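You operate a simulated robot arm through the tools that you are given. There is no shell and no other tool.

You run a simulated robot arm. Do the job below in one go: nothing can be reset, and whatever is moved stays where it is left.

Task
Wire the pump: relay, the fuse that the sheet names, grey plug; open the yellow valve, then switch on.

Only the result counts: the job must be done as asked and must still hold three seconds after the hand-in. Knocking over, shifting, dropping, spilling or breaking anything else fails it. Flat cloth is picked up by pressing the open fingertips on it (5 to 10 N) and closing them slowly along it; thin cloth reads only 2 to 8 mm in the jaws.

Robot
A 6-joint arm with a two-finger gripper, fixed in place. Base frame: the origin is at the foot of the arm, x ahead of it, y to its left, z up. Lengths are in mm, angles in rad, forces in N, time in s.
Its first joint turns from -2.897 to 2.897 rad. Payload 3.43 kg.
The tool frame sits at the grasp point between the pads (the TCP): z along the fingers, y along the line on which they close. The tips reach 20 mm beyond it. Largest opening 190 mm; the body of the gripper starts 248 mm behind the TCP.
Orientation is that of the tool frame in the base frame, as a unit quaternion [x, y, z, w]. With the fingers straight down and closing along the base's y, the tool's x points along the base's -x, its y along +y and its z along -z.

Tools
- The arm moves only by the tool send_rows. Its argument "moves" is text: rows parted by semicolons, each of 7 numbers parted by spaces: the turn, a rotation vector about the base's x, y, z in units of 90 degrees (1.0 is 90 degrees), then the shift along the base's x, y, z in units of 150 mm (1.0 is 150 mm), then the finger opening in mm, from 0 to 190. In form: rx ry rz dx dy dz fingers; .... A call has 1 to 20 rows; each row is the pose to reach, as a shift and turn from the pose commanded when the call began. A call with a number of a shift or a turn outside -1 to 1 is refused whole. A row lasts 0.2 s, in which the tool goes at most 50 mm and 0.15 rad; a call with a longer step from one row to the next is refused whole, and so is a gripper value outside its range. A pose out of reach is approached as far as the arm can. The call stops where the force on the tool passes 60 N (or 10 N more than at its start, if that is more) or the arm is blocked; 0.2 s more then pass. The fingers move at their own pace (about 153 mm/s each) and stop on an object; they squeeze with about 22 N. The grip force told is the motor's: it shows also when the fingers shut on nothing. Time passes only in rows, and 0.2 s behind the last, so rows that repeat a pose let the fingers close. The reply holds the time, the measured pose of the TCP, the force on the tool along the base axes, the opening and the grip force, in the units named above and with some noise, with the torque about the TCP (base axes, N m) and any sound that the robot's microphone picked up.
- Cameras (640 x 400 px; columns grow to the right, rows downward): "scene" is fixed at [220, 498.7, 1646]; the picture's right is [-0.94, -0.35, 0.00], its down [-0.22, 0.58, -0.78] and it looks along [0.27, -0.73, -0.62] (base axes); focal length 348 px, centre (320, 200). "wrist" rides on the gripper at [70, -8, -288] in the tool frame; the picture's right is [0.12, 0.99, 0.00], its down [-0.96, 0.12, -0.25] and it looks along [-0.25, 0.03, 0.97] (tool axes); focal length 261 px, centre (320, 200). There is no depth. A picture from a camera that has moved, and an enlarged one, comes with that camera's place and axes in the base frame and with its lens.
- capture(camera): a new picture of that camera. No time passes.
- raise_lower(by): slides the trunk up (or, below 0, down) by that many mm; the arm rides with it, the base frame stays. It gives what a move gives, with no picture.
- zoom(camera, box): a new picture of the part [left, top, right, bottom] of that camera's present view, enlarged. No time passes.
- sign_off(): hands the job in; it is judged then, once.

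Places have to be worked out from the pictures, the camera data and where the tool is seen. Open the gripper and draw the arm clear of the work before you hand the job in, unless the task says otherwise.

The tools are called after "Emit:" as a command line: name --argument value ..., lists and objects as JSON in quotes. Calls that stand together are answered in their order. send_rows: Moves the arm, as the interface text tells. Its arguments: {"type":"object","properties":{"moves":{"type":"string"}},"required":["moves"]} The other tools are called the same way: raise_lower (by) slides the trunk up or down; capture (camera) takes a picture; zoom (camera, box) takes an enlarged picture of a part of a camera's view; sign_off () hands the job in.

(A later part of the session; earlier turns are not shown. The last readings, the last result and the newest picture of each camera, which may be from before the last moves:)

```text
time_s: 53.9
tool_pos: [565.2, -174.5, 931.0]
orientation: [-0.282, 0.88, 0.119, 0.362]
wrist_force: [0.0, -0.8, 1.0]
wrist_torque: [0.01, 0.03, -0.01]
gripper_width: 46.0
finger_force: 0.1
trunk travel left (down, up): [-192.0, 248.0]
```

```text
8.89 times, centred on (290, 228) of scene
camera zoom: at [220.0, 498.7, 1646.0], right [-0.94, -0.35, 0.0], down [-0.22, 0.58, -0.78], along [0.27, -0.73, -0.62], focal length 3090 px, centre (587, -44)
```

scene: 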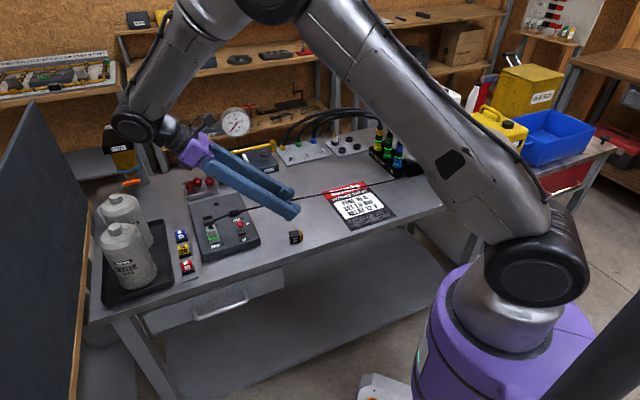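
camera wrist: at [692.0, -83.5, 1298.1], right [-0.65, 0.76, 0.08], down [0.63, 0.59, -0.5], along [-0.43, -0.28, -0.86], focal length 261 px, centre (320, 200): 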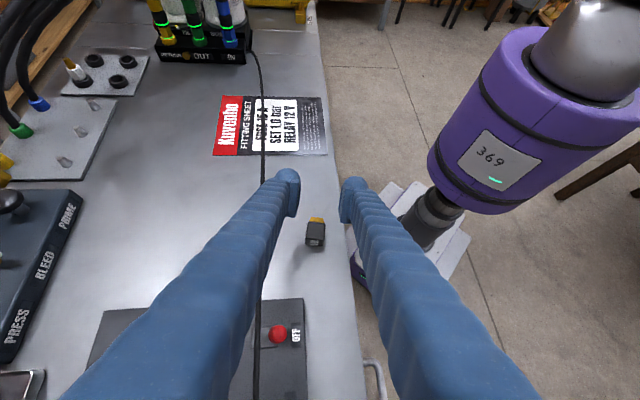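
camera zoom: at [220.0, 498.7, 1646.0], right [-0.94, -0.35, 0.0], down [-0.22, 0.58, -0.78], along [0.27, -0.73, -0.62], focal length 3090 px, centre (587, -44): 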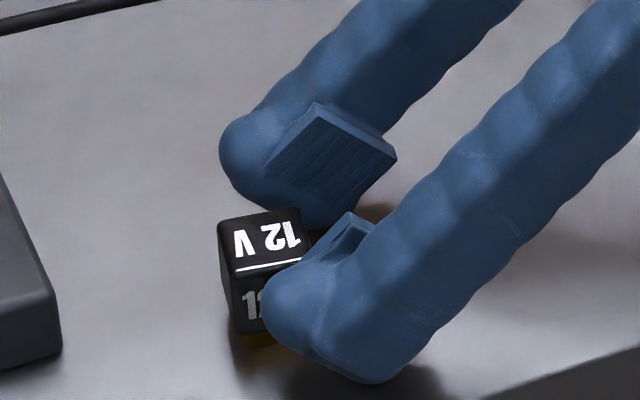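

Relay stands upright. Retreating back along the tool axis, then rotating the tool vertical again.

Emit:
send_rows --moves "0 0 0 -0.1 -0.072 0.12 50; 0 0 0 -0.25 -0.18 0.3 50; 0 0 0 -0.38 -0.273 0.5 50; -0.0486 0.0677 0 -0.38 -0.273 0.7 50; -0.0972 0.1354 0 -0.38 -0.273 0.8 50; -0.1458 0.2031 0 -0.38 -0.273 0.8 50; -0.1943 0.2708 0 -0.28 -0.2 0.8 50; -0.2429 0.3385 0 -0.1 -0.08 0.8 50; -0.2915 0.4062 0 0.09 0.1 0.8 50; -0.2915 0.4062 0 0.09 0.1 0.8 50; -0.2915 0.4062 0 0.09 0.1 0.8 50"

Emit:
capture --camera "wrist"

Emit:
zoom --camera "wrist" --box '[270, 130, 370, 210]'

Emit:
zoom --camera "scene" --box '[250, 190, 340, 250]'

```text
time_s: 56.3
tool_pos: [580.2, -161.2, 1050.7]
orientation: [-0.304, 0.953, 0.003, -0.002]
wrist_force: [0.5, -0.3, 0.3]
wrist_torque: [0.06, -0.03, 0.0]
gripper_width: 50.1
finger_force: 0.0
trunk travel left (down, up): [-192.0, 248.0]
```

```text
taken
camera wrist: at [528.5, -207.6, 1338.2], right [-0.67, 0.74, 0.01], down [0.72, 0.65, 0.24], along [0.18, 0.17, -0.97], focal length 261 px, centre (320, 200)
```

wrist: 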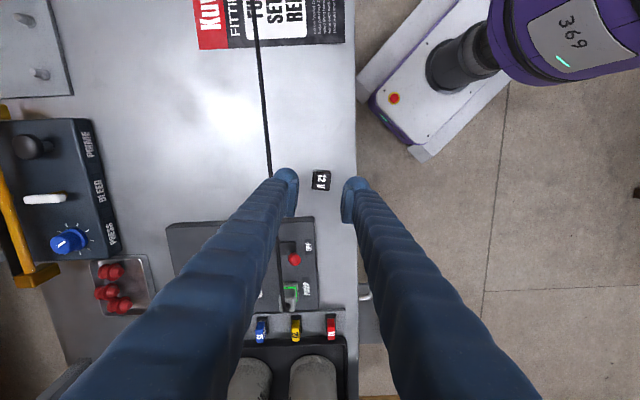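

```text
5.00 times, centred on (320, 170) of wrist
camera zoom: at [528.5, -207.6, 1338.2], right [-0.67, 0.74, 0.01], down [0.72, 0.65, 0.24], along [0.18, 0.17, -0.97], focal length 1303 px, centre (320, 350)
```

zoom: 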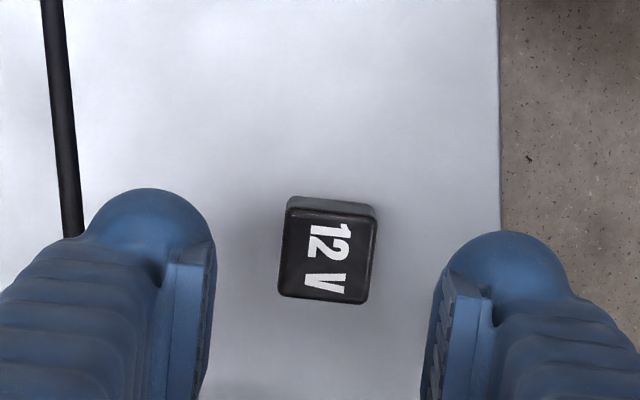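

```text
6.67 times, centred on (295, 220) of scene
camera zoom: at [220.0, 498.7, 1646.0], right [-0.94, -0.35, 0.0], down [-0.22, 0.58, -0.78], along [0.27, -0.73, -0.62], focal length 2317 px, centre (487, 67)
```

zoom: 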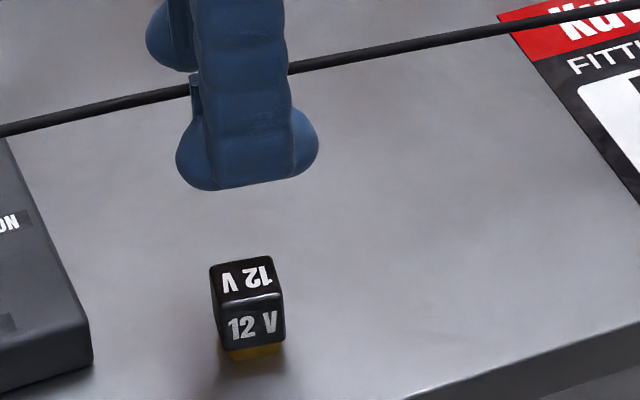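

Relay upright with the same facing. Correcting small tilt, descending with 40 mm opening and then gripping lower this time (TCP z≈931).

Emit:
send_rows --moves "-0.003 -0.0036 0 0.008 0.016 -0.1 42; -0.003 -0.0036 0 0.008 0.016 -0.3 40; -0.003 -0.0036 0 0.008 0.016 -0.5 40; -0.003 -0.0036 0 0.008 0.016 -0.6 40; -0.003 -0.0036 0 0.008 0.016 -0.6 40; -0.003 -0.0036 0 0.008 0.016 -0.6 40"

Emit:
zoom --camera "wrist" --box '[270, 140, 370, 220]'

```text
time_s: 57.7
tool_pos: [579.1, -158.3, 961.6]
orientation: [-0.305, 0.952, -0.001, 0.0]
wrist_force: [0.5, 0.8, -0.2]
wrist_torque: [0.01, -0.03, 0.09]
gripper_width: 40.0
finger_force: 0.2
trunk travel left (down, up): [-192.0, 248.0]
```

```text
5.00 times, centred on (320, 180) of wrist
camera zoom: at [527.1, -203.4, 1248.7], right [-0.67, 0.74, 0.0], down [0.72, 0.65, 0.25], along [0.18, 0.16, -0.97], focal length 1303 px, centre (320, 300)
```

zoom: 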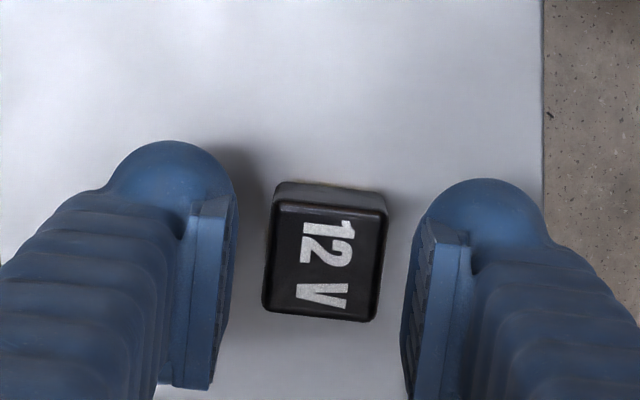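

Well centred. Descending to z≈931 and closing, then a slow test lift.

Emit:
send_rows --moves "0 0 0 0 0 -0.08 40; 0 0 0 0 0 -0.16 40; 0 0 0 0 0 -0.2 40; 0 0 0 0 0 -0.2 36; 0 0 0 0 0 -0.2 30; 0 0 0 0 0 -0.2 22; 0 0 0 0 0 -0.2 10; 0 0 0 0 0 -0.2 10; 0 0 0 0 0 -0.2 10; 0 0 0 0 0 -0.17 10; 0 0 0 0 0 -0.13 10; 0 0 0 0 0 -0.1 10; 0 0 0 0 0 -0.1 10"

Emit:
zoom --camera "wrist" --box '[270, 140, 370, 220]'

Emit:
zoom --camera "scene" --box '[250, 190, 340, 250]'

```text
time_s: 60.5
tool_pos: [579.1, -158.4, 946.4]
orientation: [-0.305, 0.952, -0.002, -0.001]
wrist_force: [0.1, -0.5, -0.9]
wrist_torque: [-0.02, 0.02, 0.0]
gripper_width: 27.3
finger_force: 22.1
trunk travel left (down, up): [-192.0, 248.0]
```

```text
5.00 times, centred on (320, 180) of wrist
camera zoom: at [526.2, -203.3, 1232.9], right [-0.67, 0.74, 0.0], down [0.72, 0.65, 0.25], along [0.18, 0.16, -0.97], focal length 1303 px, centre (320, 300)
```

zoom: 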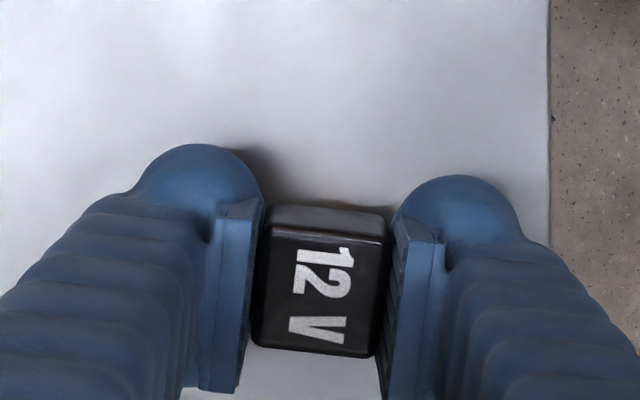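

```text
6.67 times, centred on (295, 220) of scene
camera zoom: at [220.0, 498.7, 1646.0], right [-0.94, -0.35, 0.0], down [-0.22, 0.58, -0.78], along [0.27, -0.73, -0.62], focal length 2317 px, centre (487, 67)
```

zoom: 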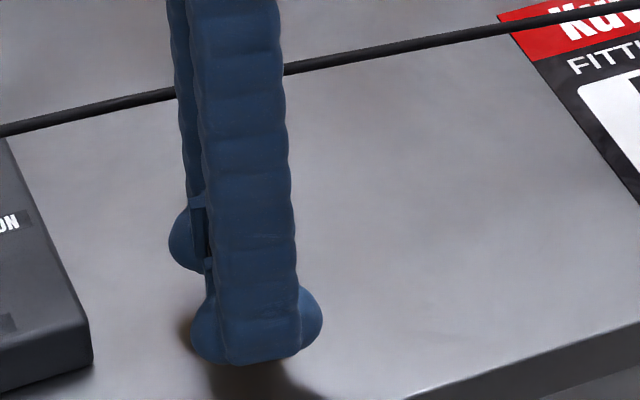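

Held firmly. Lifting slowly to a height above the cable while turning back to the panel yaw.

Emit:
send_rows --moves "0 0 0 0 0 0.05 10; 0 0 0 0 0 0.12 10; 0 0 0 0 0 0.2 10; 0 0 0.02 0 0 0.3 10; 0 0 0.04 0 0 0.4 10; 0 0 0.06 0 0 0.5 10; 0 0 0.08 0 0 0.6 10; 0 0 0.1 0 0 0.7 10; 0 0 0.112 0 0 0.8 10; 0 0 0.112 0 0 0.88 10; 0 0 0.112 0 0 0.92 10; 0 0 0.112 0 0 0.92 10"

Emit:
zoom --camera "wrist" --box '[270, 140, 370, 220]'

```text
time_s: 63.1
tool_pos: [580.0, -157.8, 1085.2]
orientation: [-0.388, 0.922, -0.001, 0.0]
wrist_force: [0.4, 0.4, 0.3]
wrist_torque: [-0.04, 0.03, -0.01]
gripper_width: 27.7
finger_force: 22.6
trunk travel left (down, up): [-192.0, 248.0]
```

```text
5.00 times, centred on (320, 180) of wrist
camera zoom: at [536.8, -212.1, 1372.2], right [-0.79, 0.61, 0.0], down [0.59, 0.77, 0.25], along [0.15, 0.19, -0.97], focal length 1303 px, centre (320, 300)
```

zoom: 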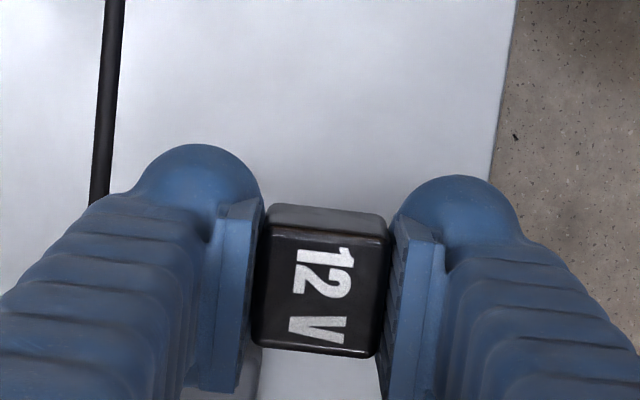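

Still held. Carrying it slowly toward the RELAY socket at about (822,-126).

Emit:
send_rows --moves "0 0 0 0.06 0.008 0 10; 0 0 0 0.18 0.024 0 10; 0 0 0 0.32 0.042 0 10; 0 0 0 0.46 0.06 0 10; 0 0 0 0.6 0.079 0 10; 0 0 0 0.74 0.097 0 10; 0 0 0 0.87 0.114 0 10; 0 0 0 0.97 0.128 0 10; 0 0 0 1 0.132 0 10; 0 0 0 1 0.132 0 10"

Emit:
send_rows --moves "0 0 0 0.06 0.008 0 10; 0 0 0 0.18 0.024 0 10; 0 0 0 0.32 0.042 0 10; 0 0 0 0.45 0.06 0 10; 0 0 0 0.55 0.075 0 10; 0 0 0 0.61 0.08 0 10; 0 0 0 0.61 0.08 -0.1 10; 0 0 0 0.61 0.08 -0.25 10; 0 0 0 0.61 0.08 -0.4 10; 0 0 0 0.61 0.08 -0.5 10; 0 0 0 0.61 0.08 -0.5 10; 0 0 0 0.61 0.08 -0.5 10"

Emit:
zoom --camera "wrist" --box '[270, 130, 370, 210]'

Emit:
zoom --camera "scene" --box '[180, 190, 260, 250]'

```text
time_s: 65.3
tool_pos: [730.3, -136.7, 1084.7]
orientation: [-0.388, 0.922, -0.001, 0.0]
wrist_force: [-1.0, -0.5, -0.7]
wrist_torque: [0.01, -0.01, -0.02]
gripper_width: 27.3
finger_force: 22.2
trunk travel left (down, up): [-192.0, 248.0]
```

```text
time_s: 67.9
tool_pos: [824.4, -124.6, 1007.8]
orientation: [-0.388, 0.921, -0.001, -0.001]
wrist_force: [-0.4, 0.4, 0.1]
wrist_torque: [0.01, -0.02, -0.02]
gripper_width: 27.7
finger_force: 22.1
trunk travel left (down, up): [-192.0, 248.0]
```

```text
5.00 times, centred on (320, 170) of wrist
camera zoom: at [779.8, -179.1, 1295.1], right [-0.79, 0.61, 0.0], down [0.59, 0.77, 0.25], along [0.15, 0.19, -0.97], focal length 1303 px, centre (320, 350)
```

zoom: 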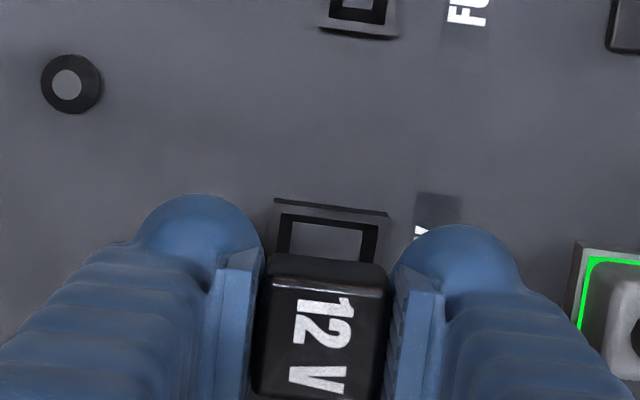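

```text
6.67 times, centred on (220, 220) of scene
camera zoom: at [220.0, 498.7, 1646.0], right [-0.94, -0.35, 0.0], down [-0.22, 0.58, -0.78], along [0.27, -0.73, -0.62], focal length 2317 px, centre (987, 67)
```

zoom: 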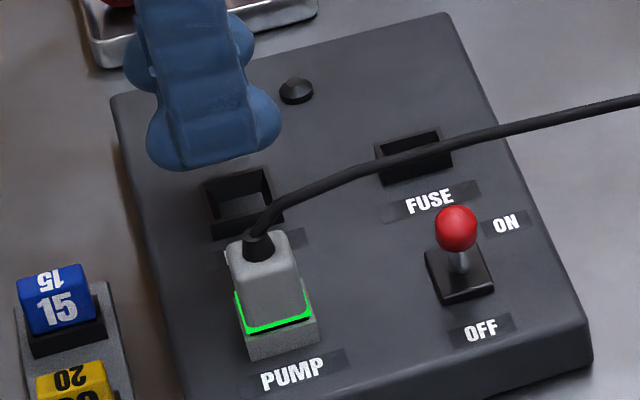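

Relay is above the socket. From the rim's position I need about (-2.5,-0.7) mm; applying that and lowering to just above the rim.

Emit:
send_rows --moves "0 0 0 -0.017 -0.005 -0.08 10; 0 0 0 -0.017 -0.005 -0.16 10; 0 0 0 -0.017 -0.005 -0.22 10; 0 0 0 -0.017 -0.005 -0.25 10; 0 0 0 -0.017 -0.005 -0.25 10; 0 0 0 -0.017 -0.005 -0.25 10"

Emit:
zoom --camera "wrist" --box '[270, 130, 370, 210]'

Emit:
zoom --camera "scene" --box '[185, 195, 235, 235]'

```text
time_s: 69.3
tool_pos: [819.6, -124.5, 970.2]
orientation: [-0.388, 0.922, -0.001, -0.001]
wrist_force: [-0.3, 0.8, -0.5]
wrist_torque: [-0.03, 0.01, -0.01]
gripper_width: 27.5
finger_force: 22.5
trunk travel left (down, up): [-192.0, 248.0]
```

```text
5.00 times, centred on (320, 170) of wrist
camera zoom: at [776.0, -179.5, 1257.4], right [-0.79, 0.61, 0.0], down [0.59, 0.77, 0.25], along [0.15, 0.19, -0.97], focal length 1303 px, centre (320, 350)
```

zoom: 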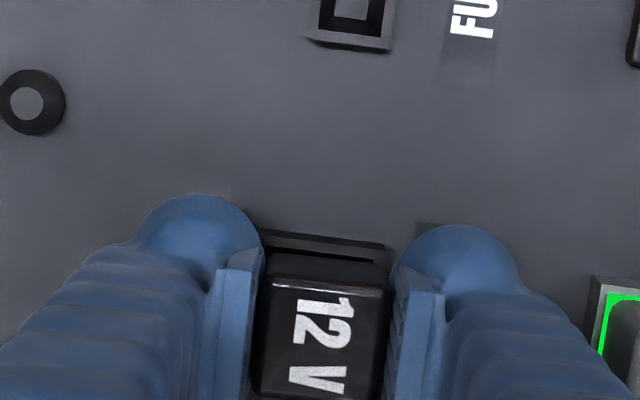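

```text
10.00 times, centred on (210, 215) of scene
camera zoom: at [220.0, 498.7, 1646.0], right [-0.94, -0.35, 0.0], down [-0.22, 0.58, -0.78], along [0.27, -0.73, -0.62], focal length 3476 px, centre (1420, 50)
```

zoom: 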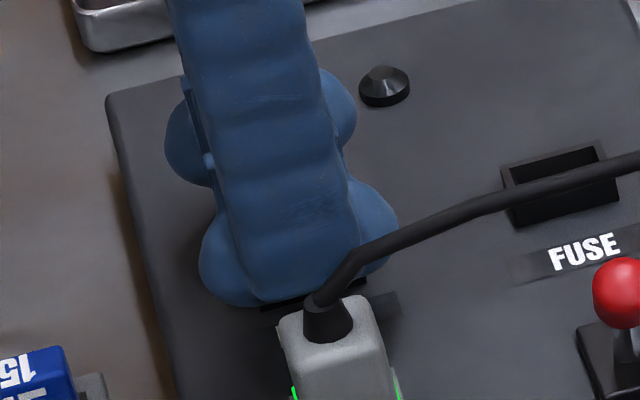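

Drifted slightly in x during descent; correcting +2 mm and lowering in small steps into the socket.

Emit:
send_rows --moves "0 0 0 0.013 -0.003 0 10; 0 0 0 0.013 -0.003 0 10; 0 0 0 0.013 -0.003 -0.015 10; 0 0 0 0.013 -0.003 -0.03 10; 0 0 0 0.013 -0.003 -0.045 10; 0 0 0 0.013 -0.003 -0.06 10; 0 0 0 0.013 -0.003 -0.06 10"

Emit:
zoom --camera "wrist" --box '[270, 130, 370, 210]'

```text
time_s: 70.9
tool_pos: [821.2, -127.3, 961.1]
orientation: [-0.387, 0.922, -0.001, 0.0]
wrist_force: [0.4, -0.3, 0.3]
wrist_torque: [0.02, 0.01, -0.04]
gripper_width: 27.5
finger_force: 22.1
trunk travel left (down, up): [-192.0, 248.0]
```

```text
5.00 times, centred on (320, 170) of wrist
camera zoom: at [777.1, -181.4, 1248.5], right [-0.79, 0.61, 0.0], down [0.59, 0.77, 0.25], along [0.15, 0.19, -0.97], focal length 1303 px, centre (320, 350)
```

zoom: 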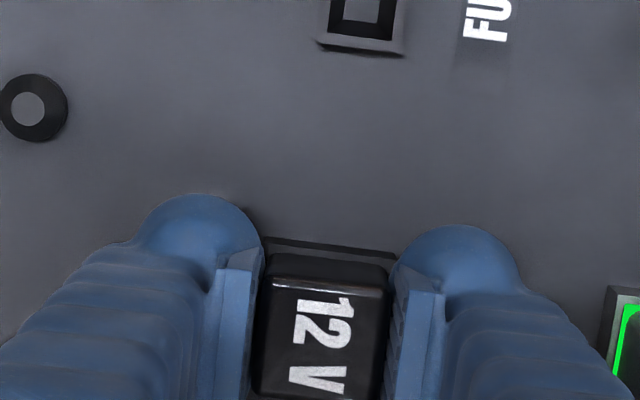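

Image comparison with the seated plug says I should move ~1.2 mm along +a. Applying and continuing down.

Emit:
send_rows --moves "0 0 0 0.006 0.006 0 10; 0 0 0 0.006 0.006 -0.013 10; 0 0 0 0.006 0.006 -0.026 10; 0 0 0 0.006 0.006 -0.026 10"

Emit:
zoom --camera "wrist" --box '[270, 130, 370, 210]'

```text
time_s: 71.9
tool_pos: [821.3, -125.5, 959.2]
orientation: [-0.387, 0.922, -0.001, 0.001]
wrist_force: [-3.2, -5.0, 19.7]
wrist_torque: [-0.03, 0.03, 0.0]
gripper_width: 27.7
finger_force: 21.5
trunk travel left (down, up): [-192.0, 248.0]
```

```text
5.00 times, centred on (320, 170) of wrist
camera zoom: at [776.8, -180.5, 1247.4], right [-0.79, 0.61, 0.0], down [0.59, 0.77, 0.25], along [0.15, 0.19, -0.97], focal length 1303 px, centre (320, 350)
```

zoom: 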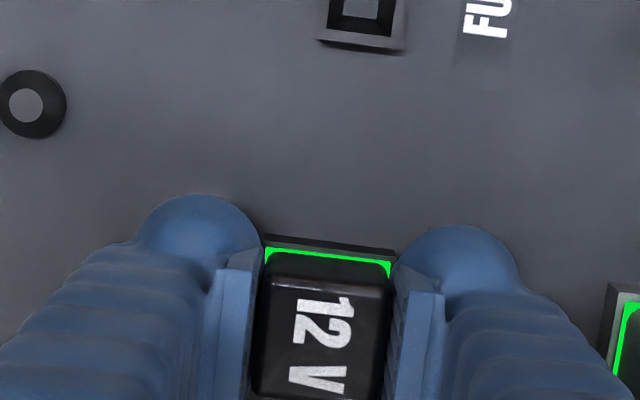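

Green ring: the relay is seated. A small extra push, then release and rise.

Emit:
send_rows --moves "0 0 0 0 0 -0.008 10; 0 0 0 0 0 -0.012 10; 0 0 0 0 0 -0.006 20; 0 0 0 0 0 0 40; 0 0 0 0 0 0 46; 0 0 0 0 0 0.1 46; 0 0 0 0 0 0.3 46; 0 0 0 0 0 0.6 46; 0 0 0 0 0 0.9 46; 0 0 0 0 0 0.9 46"

Emit:
zoom --camera "wrist" --box '[230, 100, 390, 220]'

Emit:
zoom --camera "scene" --box '[170, 190, 260, 260]'

```text
time_s: 74.1
tool_pos: [820.3, -124.1, 1094.5]
orientation: [-0.387, 0.922, -0.002, -0.001]
wrist_force: [-0.2, 0.4, -0.3]
wrist_torque: [-0.02, 0.03, 0.03]
gripper_width: 46.1
finger_force: 0.1
trunk travel left (down, up): [-192.0, 248.0]
```

```text
3.33 times, centred on (310, 160) of wrist
camera zoom: at [777.5, -178.0, 1382.1], right [-0.79, 0.61, 0.0], down [0.59, 0.77, 0.25], along [0.15, 0.19, -0.97], focal length 869 px, centre (353, 333)
```

zoom: 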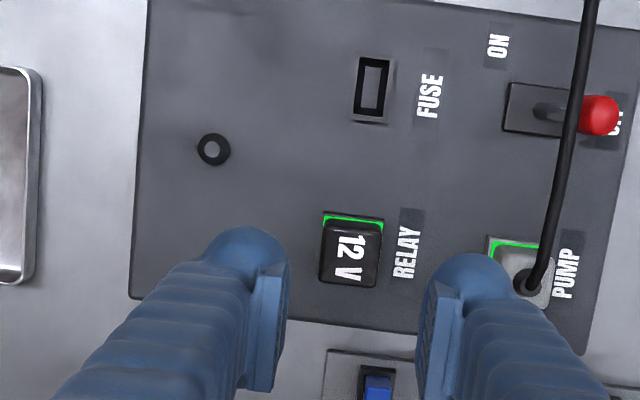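

```text
5.71 times, centred on (215, 225) of scene
camera zoom: at [220.0, 498.7, 1646.0], right [-0.94, -0.35, 0.0], down [-0.22, 0.58, -0.78], along [0.27, -0.73, -0.62], focal length 1986 px, centre (920, 57)
```

zoom: 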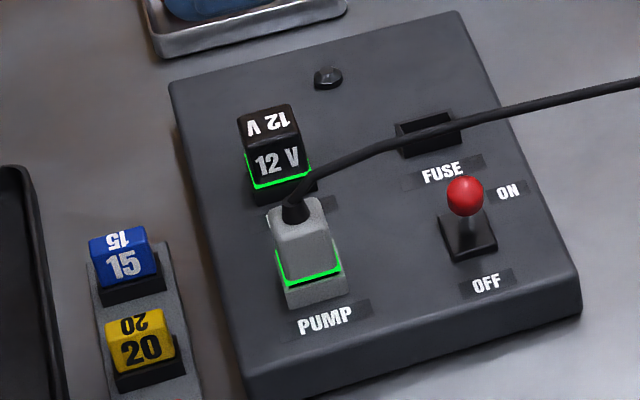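

Relay and plug both lit green. Next: the blue 15 A fuse; moving above it.

Emit:
send_rows --moves "0 0 0 0.07 0.12 0 46; 0 0 0 0.14 0.25 0 50; 0 0 0 0.2 0.38 -0.06 50; 0 0 0 0.267 0.493 -0.13 50; 0 0 0 0.267 0.493 -0.13 50; 0 0 0 0.267 0.493 -0.13 50"

Emit:
capture --camera "wrist"

Emit:
zoom --camera "wrist" --box '[260, 120, 380, 220]'

Emit:
zoom --camera "scene" --box '[155, 220, 215, 280]'

```text
time_s: 75.5
tool_pos: [863.0, -53.3, 1072.5]
orientation: [-0.387, 0.922, -0.001, 0.0]
wrist_force: [-0.4, 1.0, 0.3]
wrist_torque: [0.02, 0.0, 0.0]
gripper_width: 49.9
finger_force: 0.1
trunk travel left (down, up): [-192.0, 248.0]
```

```text
taken
camera wrist: at [819.0, -106.9, 1361.0], right [-0.79, 0.61, 0.0], down [0.59, 0.77, 0.25], along [0.15, 0.19, -0.97], focal length 261 px, centre (320, 200)
```

wrist: 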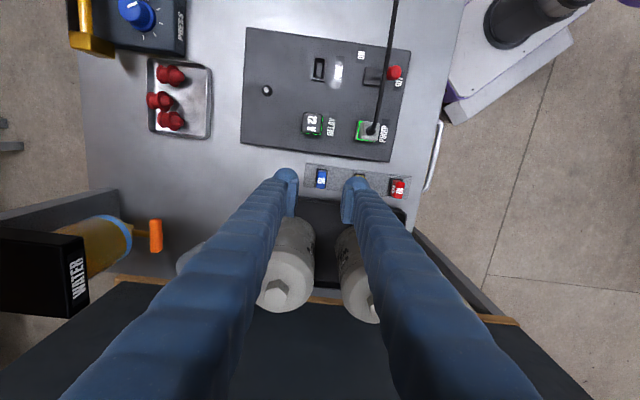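

```text
4.00 times, centred on (320, 170) of wrist
camera zoom: at [819.0, -106.9, 1361.0], right [-0.79, 0.61, 0.0], down [0.59, 0.77, 0.25], along [0.15, 0.19, -0.97], focal length 1043 px, centre (320, 320)
```

zoom: 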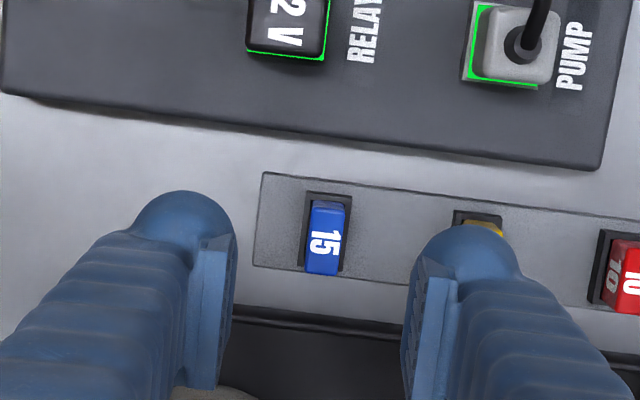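

```text
6.67 times, centred on (185, 250) of scene
camera zoom: at [220.0, 498.7, 1646.0], right [-0.94, -0.35, 0.0], down [-0.22, 0.58, -0.78], along [0.27, -0.73, -0.62], focal length 2317 px, centre (1220, -133)
```

zoom: 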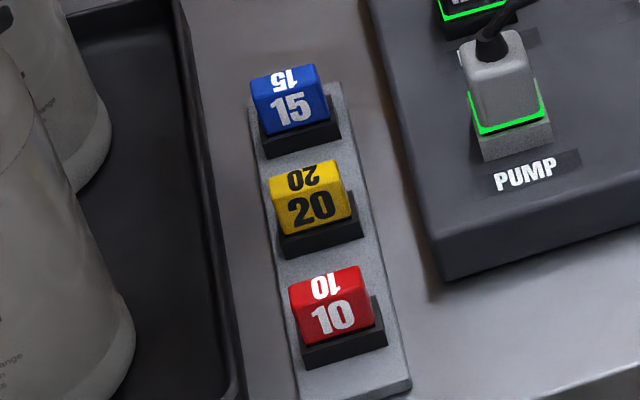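

Blue fuse is at about (866,-46), top z≈938. Narrowing to 30 mm so the fingers clear the 20 A neighbour, and lowering to just above it.

Emit:
send_rows --moves "0 0 0 0.013 0.02 0 36; 0 0 0 0.026 0.04 -0.1 30; 0 0 0 0.026 0.04 -0.3 30; 0 0 0 0.026 0.04 -0.5 30; 0 0 0 0.026 0.04 -0.62 30; 0 0 0 0.026 0.04 -0.62 30; 0 0 0 0.026 0.04 -0.62 30"

Emit:
zoom --camera "wrist" --box '[270, 140, 370, 220]'

Emit:
zoom --camera "scene" --box '[155, 210, 215, 270]'

```text
time_s: 77.1
tool_pos: [867.0, -47.9, 976.5]
orientation: [-0.387, 0.922, -0.001, -0.001]
wrist_force: [-0.2, 0.5, -0.7]
wrist_torque: [-0.02, 0.0, -0.02]
gripper_width: 29.8
finger_force: 0.0
trunk travel left (down, up): [-192.0, 248.0]
```

```text
5.00 times, centred on (320, 180) of wrist
camera zoom: at [823.6, -101.8, 1264.5], right [-0.79, 0.61, 0.0], down [0.59, 0.77, 0.25], along [0.15, 0.19, -0.97], focal length 1303 px, centre (320, 300)
```

zoom: 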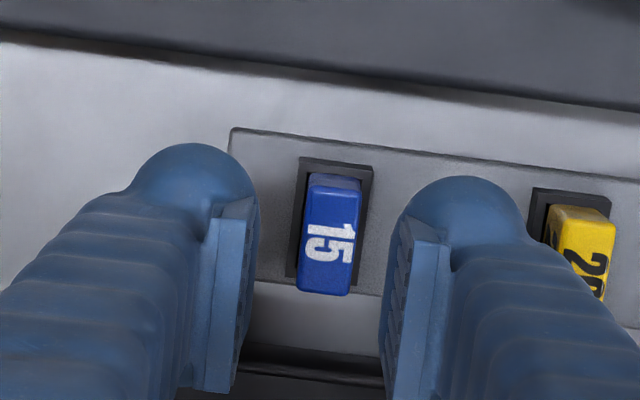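

```text
6.67 times, centred on (185, 240) of scene
camera zoom: at [220.0, 498.7, 1646.0], right [-0.94, -0.35, 0.0], down [-0.22, 0.58, -0.78], along [0.27, -0.73, -0.62], focal length 2317 px, centre (1220, -67)
```

zoom: 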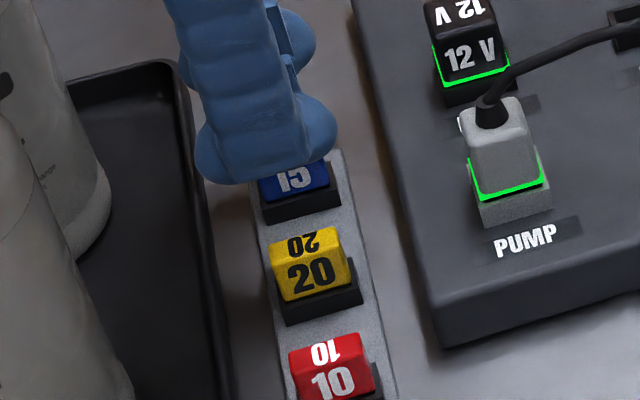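

Centred on the fuse. Descending to TCP z≈939 around it.

Emit:
send_rows --moves "0 0 0 0 0 -0.08 30; 0 0 0 0 0 -0.16 30; 0 0 0 0 0 -0.22 30; 0 0 0 0 0 -0.25 30; 0 0 0 0 0 -0.25 30"

Emit:
zoom --camera "wrist" --box '[270, 140, 370, 220]'

Emit:
zoom --camera "scene" --box '[155, 220, 205, 260]'

```text
time_s: 78.3
tool_pos: [867.3, -46.1, 943.2]
orientation: [-0.387, 0.922, -0.001, -0.001]
wrist_force: [-0.1, 0.1, 0.3]
wrist_torque: [0.02, -0.06, 0.0]
gripper_width: 30.0
finger_force: 0.1
trunk travel left (down, up): [-192.0, 248.0]
```

```text
5.00 times, centred on (320, 180) of wrist
camera zoom: at [823.8, -100.7, 1230.5], right [-0.79, 0.61, 0.0], down [0.59, 0.77, 0.25], along [0.15, 0.19, -0.97], focal length 1303 px, centre (320, 300)
```

zoom: 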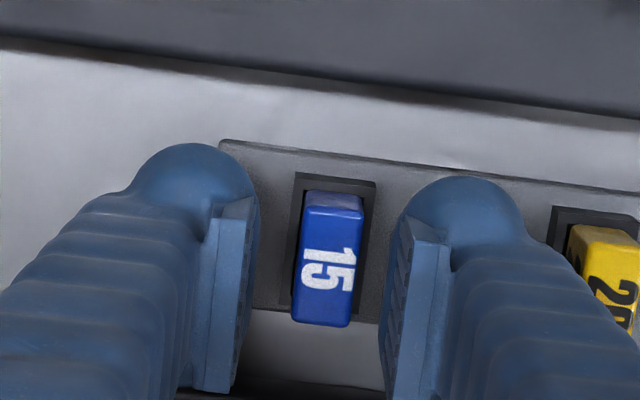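

```text
10.00 times, centred on (180, 240) of scene
camera zoom: at [220.0, 498.7, 1646.0], right [-0.94, -0.35, 0.0], down [-0.22, 0.58, -0.78], along [0.27, -0.73, -0.62], focal length 3476 px, centre (1720, -200)
```

zoom: 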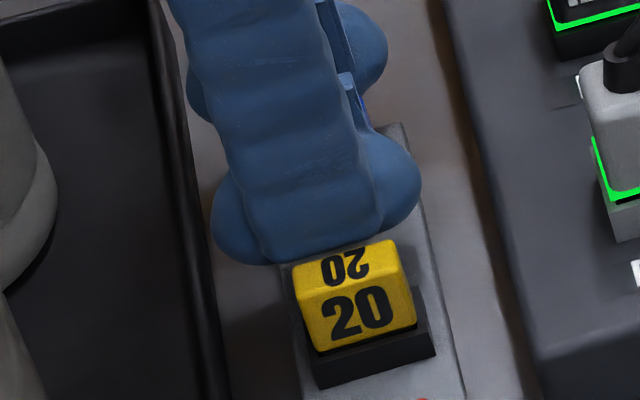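

No contact yet. Going 4 mm lower, centring, and closing on the fuse.

Emit:
send_rows --moves "0 0 0 -0.009 -0.009 -0.013 30; 0 0 0 -0.009 -0.009 -0.026 30; 0 0 0 -0.009 -0.009 -0.026 24; 0 0 0 -0.009 -0.009 -0.026 18; 0 0 0 -0.009 -0.009 -0.026 12; 0 0 0 -0.009 -0.009 -0.026 4; 0 0 0 -0.009 -0.009 -0.026 2; 0 0 0 -0.009 -0.009 -0.026 2"

Emit:
zoom --camera "wrist" --box '[270, 140, 370, 220]'

```text
time_s: 80.1
tool_pos: [865.8, -48.9, 939.8]
orientation: [-0.387, 0.922, -0.002, -0.002]
wrist_force: [0.3, 0.3, 0.1]
wrist_torque: [0.01, 0.02, -0.01]
gripper_width: 12.0
finger_force: 22.3
trunk travel left (down, up): [-192.0, 248.0]
```

```text
5.00 times, centred on (320, 180) of wrist
camera zoom: at [822.2, -102.8, 1226.2], right [-0.79, 0.61, 0.0], down [0.59, 0.77, 0.25], along [0.15, 0.19, -0.97], focal length 1303 px, centre (320, 300)
```

zoom: 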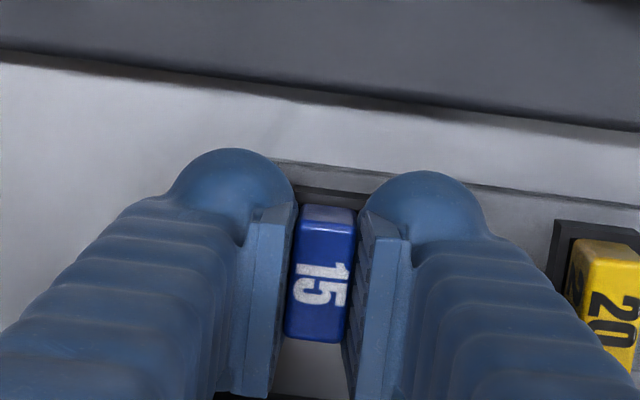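

Fuse gripped (12 mm). Pulling it out slowly.

Emit:
send_rows --moves "0 0 0 0 0 0.02 2; 0 0 0 0 0 0.04 2; 0 0 0 0 0 0.07 2; 0 0 0 0 0 0.11 2; 0 0 0 0 0 0.16 2; 0 0 0 0 0 0.22 2; 0 0 0 0 0 0.28 2; 0 0 0 0 0 0.28 2"

Emit:
zoom --camera "wrist" --box '[270, 140, 370, 220]'

Emit:
zoom --camera "scene" --box '[155, 210, 215, 260]'

```text
time_s: 81.9
tool_pos: [865.9, -45.6, 981.6]
orientation: [-0.388, 0.922, -0.001, 0.0]
wrist_force: [-0.7, 0.1, -0.4]
wrist_torque: [0.01, 0.02, -0.03]
gripper_width: 11.7
finger_force: 22.3
trunk travel left (down, up): [-192.0, 248.0]
```

```text
5.00 times, centred on (320, 180) of wrist
camera zoom: at [821.7, -101.0, 1268.4], right [-0.79, 0.61, 0.0], down [0.59, 0.77, 0.25], along [0.15, 0.19, -0.97], focal length 1303 px, centre (320, 300)
```

zoom: 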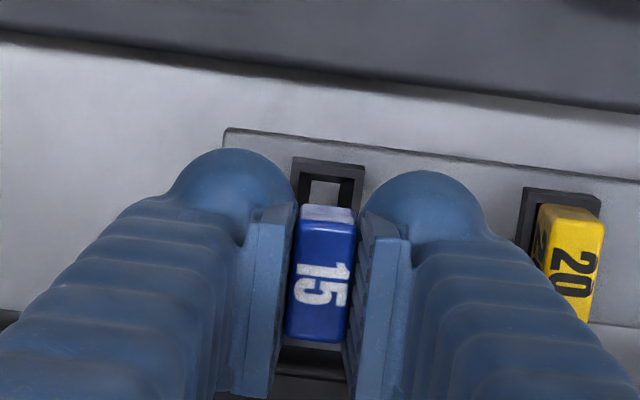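

```text
8.00 times, centred on (185, 235) of scene
camera zoom: at [220.0, 498.7, 1646.0], right [-0.94, -0.35, 0.0], down [-0.22, 0.58, -0.78], along [0.27, -0.73, -0.62], focal length 2781 px, centre (1400, -80)
```

zoom: 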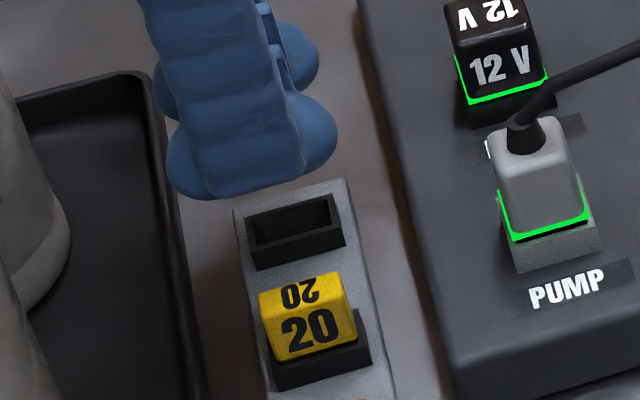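

Fuse is out, neighbours undisturbed. Lifting above the relay and carrying it slowly to the FUSE socket at ≈(766,-181).

Emit:
send_rows --moves "0 0 0 0 0 0.06 2; 0 0 0 0 0 0.16 2; 0 0 0 0 0 0.28 2; 0 0 0 0 0 0.4 2; 0 0 0 0 0 0.5 2; 0 0 0 -0.04 -0.05 0.52 2; 0 0 0 -0.12 -0.16 0.52 2; 0 0 0 -0.21 -0.285 0.52 2; 0 0 0 -0.3 -0.41 0.52 2; 0 0 0 -0.39 -0.53 0.52 2; 0 0 0 -0.48 -0.65 0.52 2; 0 0 0 -0.57 -0.775 0.52 2; 0 0 0 -0.64 -0.87 0.52 2; 0 0 0 -0.666 -0.904 0.52 2; 0 0 0 -0.666 -0.904 0.4 2; 0 0 0 -0.666 -0.904 0.26 2; 0 0 0 -0.666 -0.904 0.18 2; 0 0 0 -0.666 -0.904 0.18 2; 0 0 0 -0.666 -0.904 0.18 2"

Emit:
zoom --camera "wrist" --box '[270, 130, 370, 210]'

Emit:
zoom --camera "scene" --box '[190, 180, 260, 240]'

```text
time_s: 85.9
tool_pos: [764.0, -184.0, 1009.6]
orientation: [-0.388, 0.922, -0.002, 0.0]
wrist_force: [0.5, -0.3, 0.1]
wrist_torque: [-0.03, 0.0, 0.01]
gripper_width: 11.7
finger_force: 22.0
trunk travel left (down, up): [-192.0, 248.0]
```

```text
5.00 times, centred on (320, 170) of wrist
camera zoom: at [720.9, -238.0, 1295.7], right [-0.79, 0.61, 0.0], down [0.59, 0.77, 0.25], along [0.15, 0.19, -0.97], focal length 1303 px, centre (320, 350)
```

zoom: 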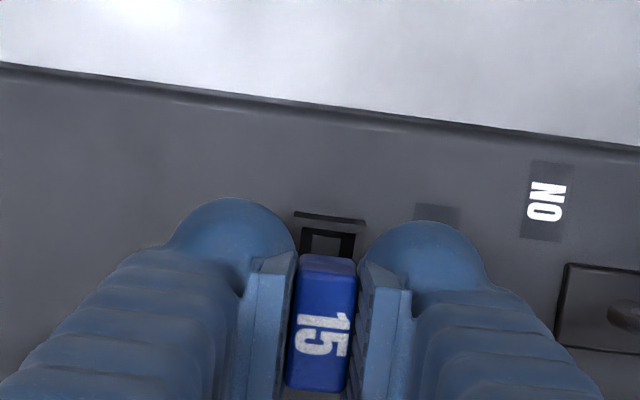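

```text
6.67 times, centred on (225, 210) of scene
camera zoom: at [220.0, 498.7, 1646.0], right [-0.94, -0.35, 0.0], down [-0.22, 0.58, -0.78], along [0.27, -0.73, -0.62], focal length 2317 px, centre (953, 133)
```

zoom: 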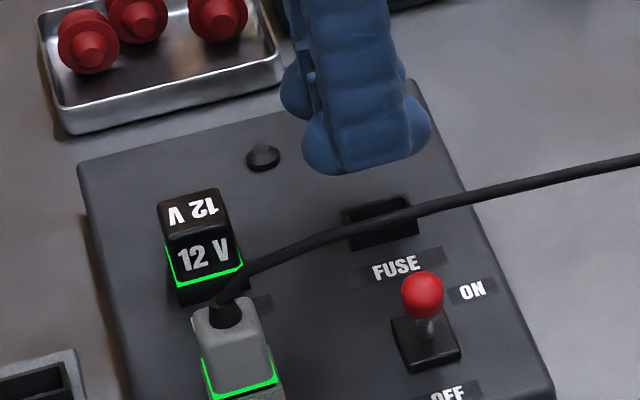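

Socket rim is ~2 mm further along +a. Shifting and lowering to just above the rim.

Emit:
send_rows --moves "0 0 0 0.01 0.015 -0.06 2; 0 0 0 0.01 0.015 -0.14 2; 0 0 0 0.01 0.015 -0.2 2; 0 0 0 0.01 0.015 -0.23 2; 0 0 0 0.01 0.015 -0.23 2; 0 0 0 0.01 0.015 -0.23 2"

Emit:
zoom --camera "wrist" --box '[280, 130, 360, 200]'

Emit:
zoom --camera "scene" --box '[210, 190, 260, 230]'

```text
time_s: 87.3
tool_pos: [766.7, -182.3, 975.2]
orientation: [-0.388, 0.922, -0.001, 0.0]
wrist_force: [0.1, 1.4, 0.7]
wrist_torque: [0.03, 0.0, 0.03]
gripper_width: 11.5
finger_force: 21.8
trunk travel left (down, up): [-192.0, 248.0]
```

```text
5.71 times, centred on (320, 165) of wrist
camera zoom: at [723.3, -235.4, 1262.4], right [-0.79, 0.61, 0.0], down [0.59, 0.77, 0.25], along [0.15, 0.19, -0.97], focal length 1489 px, centre (320, 400)
```

zoom: 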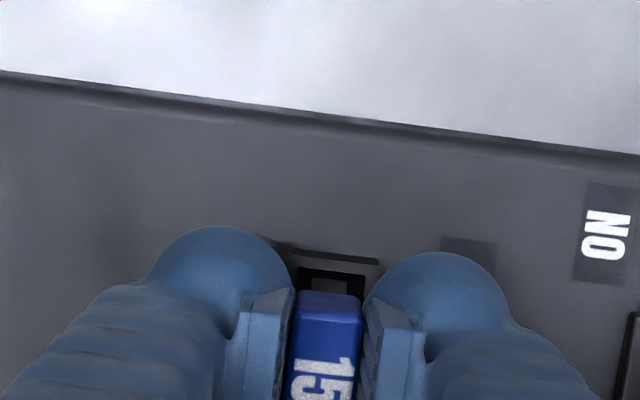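

```text
10.00 times, centred on (235, 210) of scene
camera zoom: at [220.0, 498.7, 1646.0], right [-0.94, -0.35, 0.0], down [-0.22, 0.58, -0.78], along [0.27, -0.73, -0.62], focal length 3476 px, centre (1170, 100)
```

zoom: 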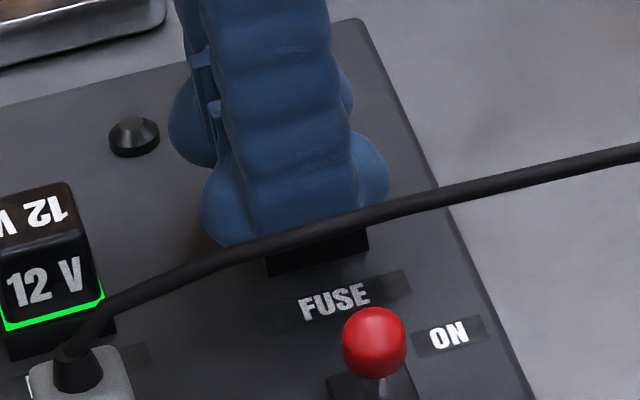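

Fine correction of about 1 mm toward the front, then lowering in 2 mm steps watching force.

Emit:
send_rows --moves "0 0 0 -0.0085 0.003 0 2; 0 0 0 -0.0085 0.003 -0.015 2; 0 0 0 -0.0085 0.003 -0.03 2; 0 0 0 -0.0085 0.003 -0.045 2; 0 0 0 -0.0085 0.003 -0.06 2; 0 0 0 -0.0085 0.003 -0.06 2"

Emit:
zoom --camera "wrist" --box '[280, 140, 360, 210]'

```text
time_s: 88.7
tool_pos: [764.5, -180.9, 965.8]
orientation: [-0.388, 0.922, -0.001, -0.001]
wrist_force: [0.5, -0.7, 0.0]
wrist_torque: [0.03, -0.03, 0.0]
gripper_width: 11.7
finger_force: 21.7
trunk travel left (down, up): [-192.0, 248.0]
```

```text
5.71 times, centred on (320, 175) of wrist
camera zoom: at [722.2, -234.8, 1252.3], right [-0.79, 0.61, 0.0], down [0.59, 0.77, 0.25], along [0.15, 0.19, -0.97], focal length 1489 px, centre (320, 343)
```

zoom: 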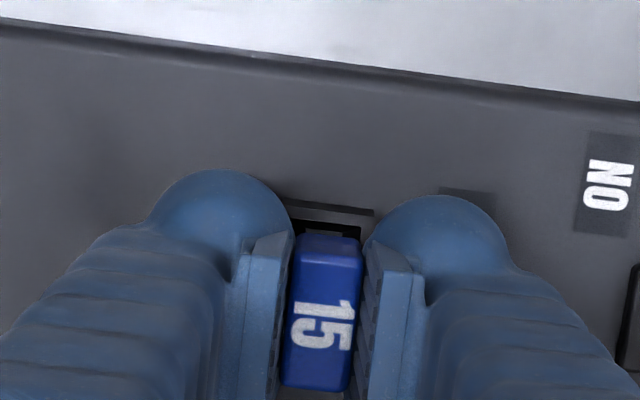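

Lateral alignment looks right; half a millimetre back along −a and continue down.

Emit:
send_rows --moves "0 0 0 -0.0023 -0.0024 -0.01 2; 0 0 0 -0.0023 -0.0024 -0.02 2; 0 0 0 -0.0023 -0.0024 -0.03 2; 0 0 0 -0.0023 -0.0024 -0.03 2"

Emit:
zoom --camera "wrist" --box '[280, 140, 360, 210]'

```text
time_s: 89.7
tool_pos: [764.1, -181.8, 960.8]
orientation: [-0.388, 0.922, -0.001, 0.0]
wrist_force: [-1.2, -16.9, 8.9]
wrist_torque: [-0.4, 0.19, 0.01]
gripper_width: 12.0
finger_force: 21.8
trunk travel left (down, up): [-192.0, 248.0]
```

```text
5.71 times, centred on (320, 175) of wrist
camera zoom: at [720.6, -235.6, 1248.1], right [-0.79, 0.61, 0.0], down [0.59, 0.77, 0.25], along [0.15, 0.19, -0.97], focal length 1489 px, centre (320, 343)
```

zoom: 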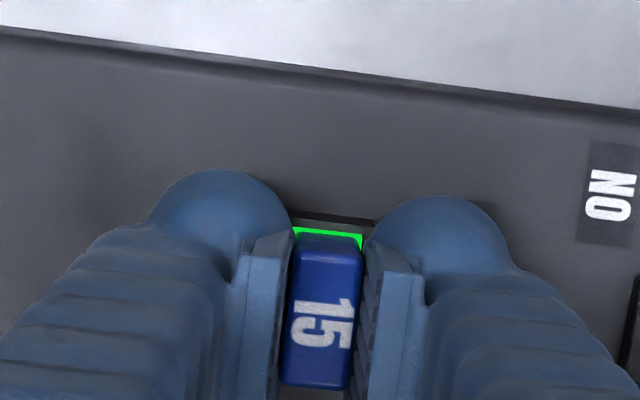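

Green: fuse seated. Relieving the side force, a tiny push, then release and rise.

Emit:
send_rows --moves "0 0 0 -0.001 -0.0067 0 2; 0 0 0 -0.001 -0.0067 -0.01 2; 0 0 0 -0.001 -0.0067 -0.015 2; 0 0 0 -0.001 -0.0067 -0.005 10; 0 0 0 -0.001 -0.0067 0 26; 0 0 0 -0.001 -0.0067 0 30; 0 0 0 -0.001 -0.0067 0.1 30; 0 0 0 -0.001 -0.0067 0.3 30; 0 0 0 -0.001 -0.0067 0.6 30; 0 0 0 -0.001 -0.0067 0.9 30; 0 0 0 -0.001 -0.0067 0.9 30"

Emit:
capture --camera "wrist"

Emit:
zoom --camera "scene" --box '[160, 170, 280, 270]'

Emit:
zoom --camera "scene" --box '[430, 100, 530, 200]'

```text
time_s: 92.1
tool_pos: [767.5, -182.0, 1094.8]
orientation: [-0.387, 0.922, -0.001, -0.001]
wrist_force: [0.0, 0.6, 1.3]
wrist_torque: [0.0, 0.01, -0.01]
gripper_width: 29.8
finger_force: 0.0
trunk travel left (down, up): [-192.0, 248.0]
```

```text
taken
camera wrist: at [723.5, -236.1, 1381.4], right [-0.79, 0.61, 0.0], down [0.59, 0.77, 0.25], along [0.15, 0.19, -0.97], focal length 261 px, centre (320, 200)
```

wrist: 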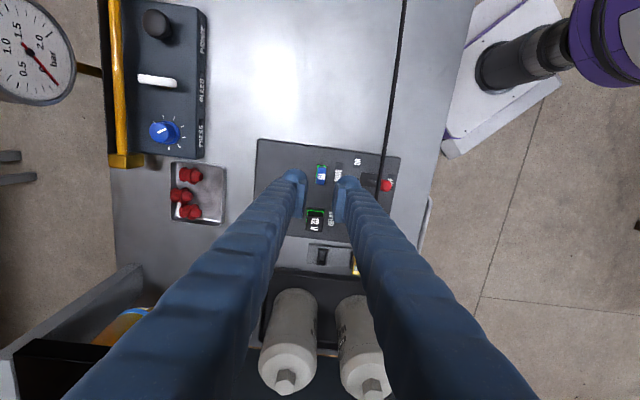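

```text
4.00 times, centred on (220, 220) of scene
camera zoom: at [220.0, 498.7, 1646.0], right [-0.94, -0.35, 0.0], down [-0.22, 0.58, -0.78], along [0.27, -0.73, -0.62], focal length 1390 px, centre (720, 120)
```

zoom: 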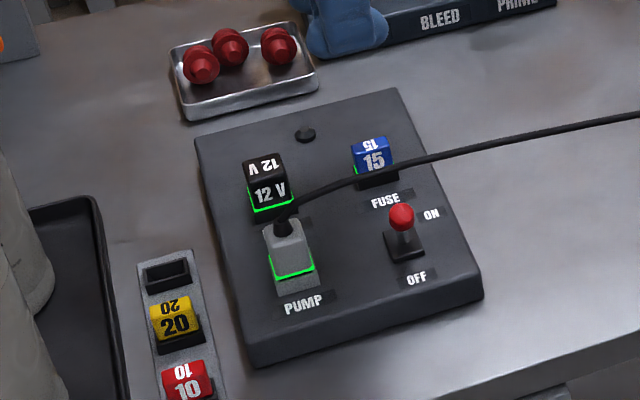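

```text
4.00 times, centred on (480, 150) of scene
camera zoom: at [220.0, 498.7, 1646.0], right [-0.94, -0.35, 0.0], down [-0.22, 0.58, -0.78], along [0.27, -0.73, -0.62], focal length 1390 px, centre (-320, 400)
```

zoom: 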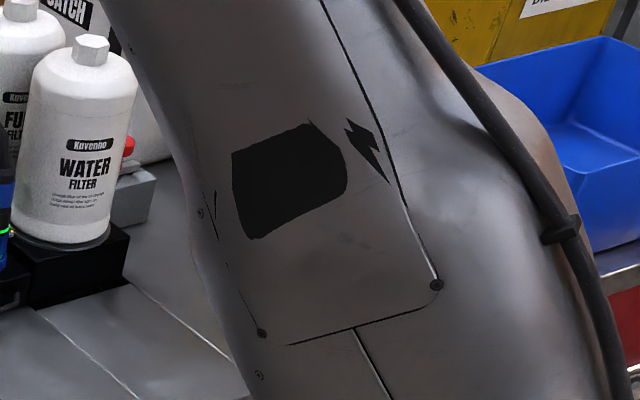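

All three parts show green rings. Now for the yellow FEED tap: I'll raise the arm and swing over the pump area at a safe height, turning the tool as I go.

Emit:
send_rows --moves "0 0 0 0 0 0.25 20; 0 0 -0.08 -0.1 -0.06 0.5 0; 0 0 -0.16 -0.28 -0.17 0.7 0; 0 0 -0.24 -0.46 -0.28 0.85 0; 0 0 -0.32 -0.64 -0.38 1 0; 0 0 -0.41 -0.82 -0.49 1 0; 0 0 -0.5 -1 -0.6 1 0"

Emit:
send_rows --moves "0 0 -0.08 -0.16 -0.16 0.1 0; 0 0 -0.16 -0.33 -0.33 0.2 0; 0 0 -0.24 -0.5 -0.5 0.3 0; 0 0 -0.32 -0.67 -0.67 0.4 0; 0 0 -0.41 -0.84 -0.84 0.4 0; 0 0 -0.5 -1 -1 0.4 0; 0 0 -0.5 -1 -1 0.4 0"

Emit:
capture --camera "wrist"

Emit:
capture --camera "scene"

```text
time_s: 93.7
tool_pos: [610.4, -270.2, 1247.6]
orientation: [-0.004, 1.0, -0.002, 0.0]
wrist_force: [-0.7, 0.6, 0.8]
wrist_torque: [0.01, -0.05, 0.0]
gripper_width: 0.0
finger_force: 21.7
trunk travel left (down, up): [-192.0, 248.0]
```

```text
time_s: 95.3
tool_pos: [464.5, -424.4, 1305.8]
orientation: [0.378, 0.926, -0.002, -0.002]
wrist_force: [-0.4, -1.7, 0.0]
wrist_torque: [-0.01, 0.0, 0.01]
gripper_width: 0.0
finger_force: 21.8
trunk travel left (down, up): [-192.0, 248.0]
```

```text
taken
camera wrist: at [407.9, -378.7, 1592.4], right [0.61, 0.79, 0.0], down [0.77, -0.59, 0.25], along [0.19, -0.15, -0.97], focal length 261 px, centre (320, 200)
```

wrist: 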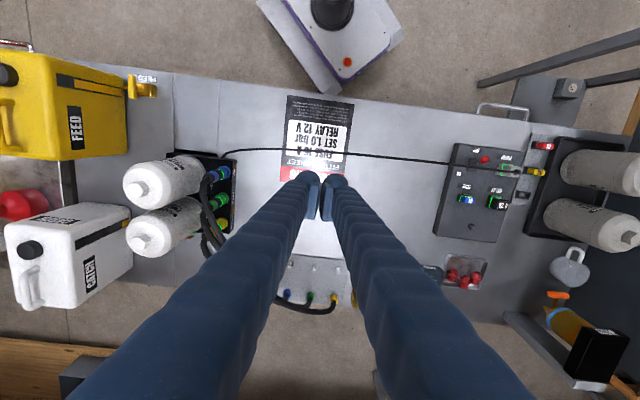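

```text
taken
```

scene: 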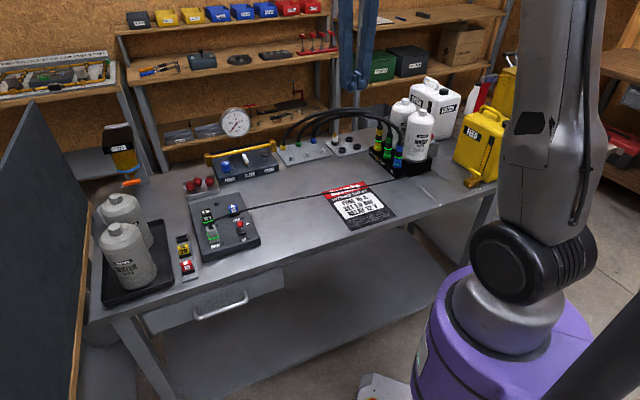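

Excellent overview: the FEED tap is visible at the upper left. Zooming in from both cameras.

Emit:
zoom --camera "wrist" --box '[90, 50, 190, 120]'

Emit:
zoom --camera "scene" --box '[440, 150, 510, 210]'

```text
5.71 times, centred on (140, 85) of wrist
camera zoom: at [407.9, -378.7, 1592.4], right [0.61, 0.79, 0.0], down [0.77, -0.59, 0.25], along [0.19, -0.15, -0.97], focal length 1489 px, centre (1349, 857)
```

zoom: 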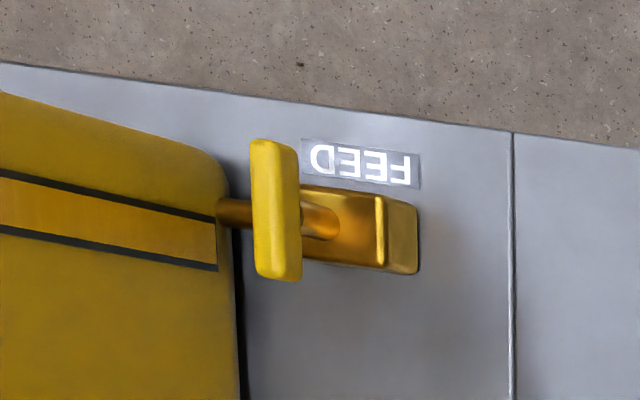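

```text
6.67 times, centred on (475, 180) of scene
camera zoom: at [220.0, 498.7, 1646.0], right [-0.94, -0.35, 0.0], down [-0.22, 0.58, -0.78], along [0.27, -0.73, -0.62], focal length 2317 px, centre (-713, 333)
```

zoom: 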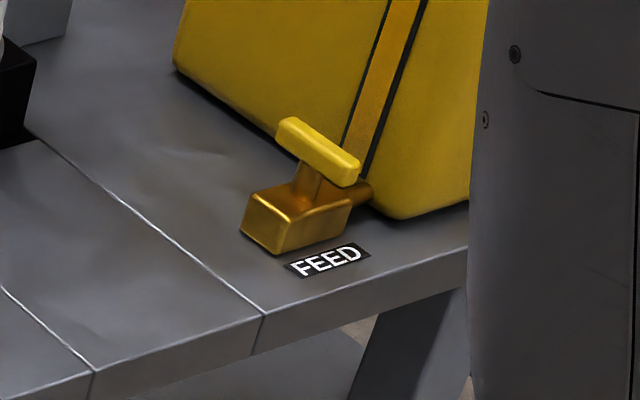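

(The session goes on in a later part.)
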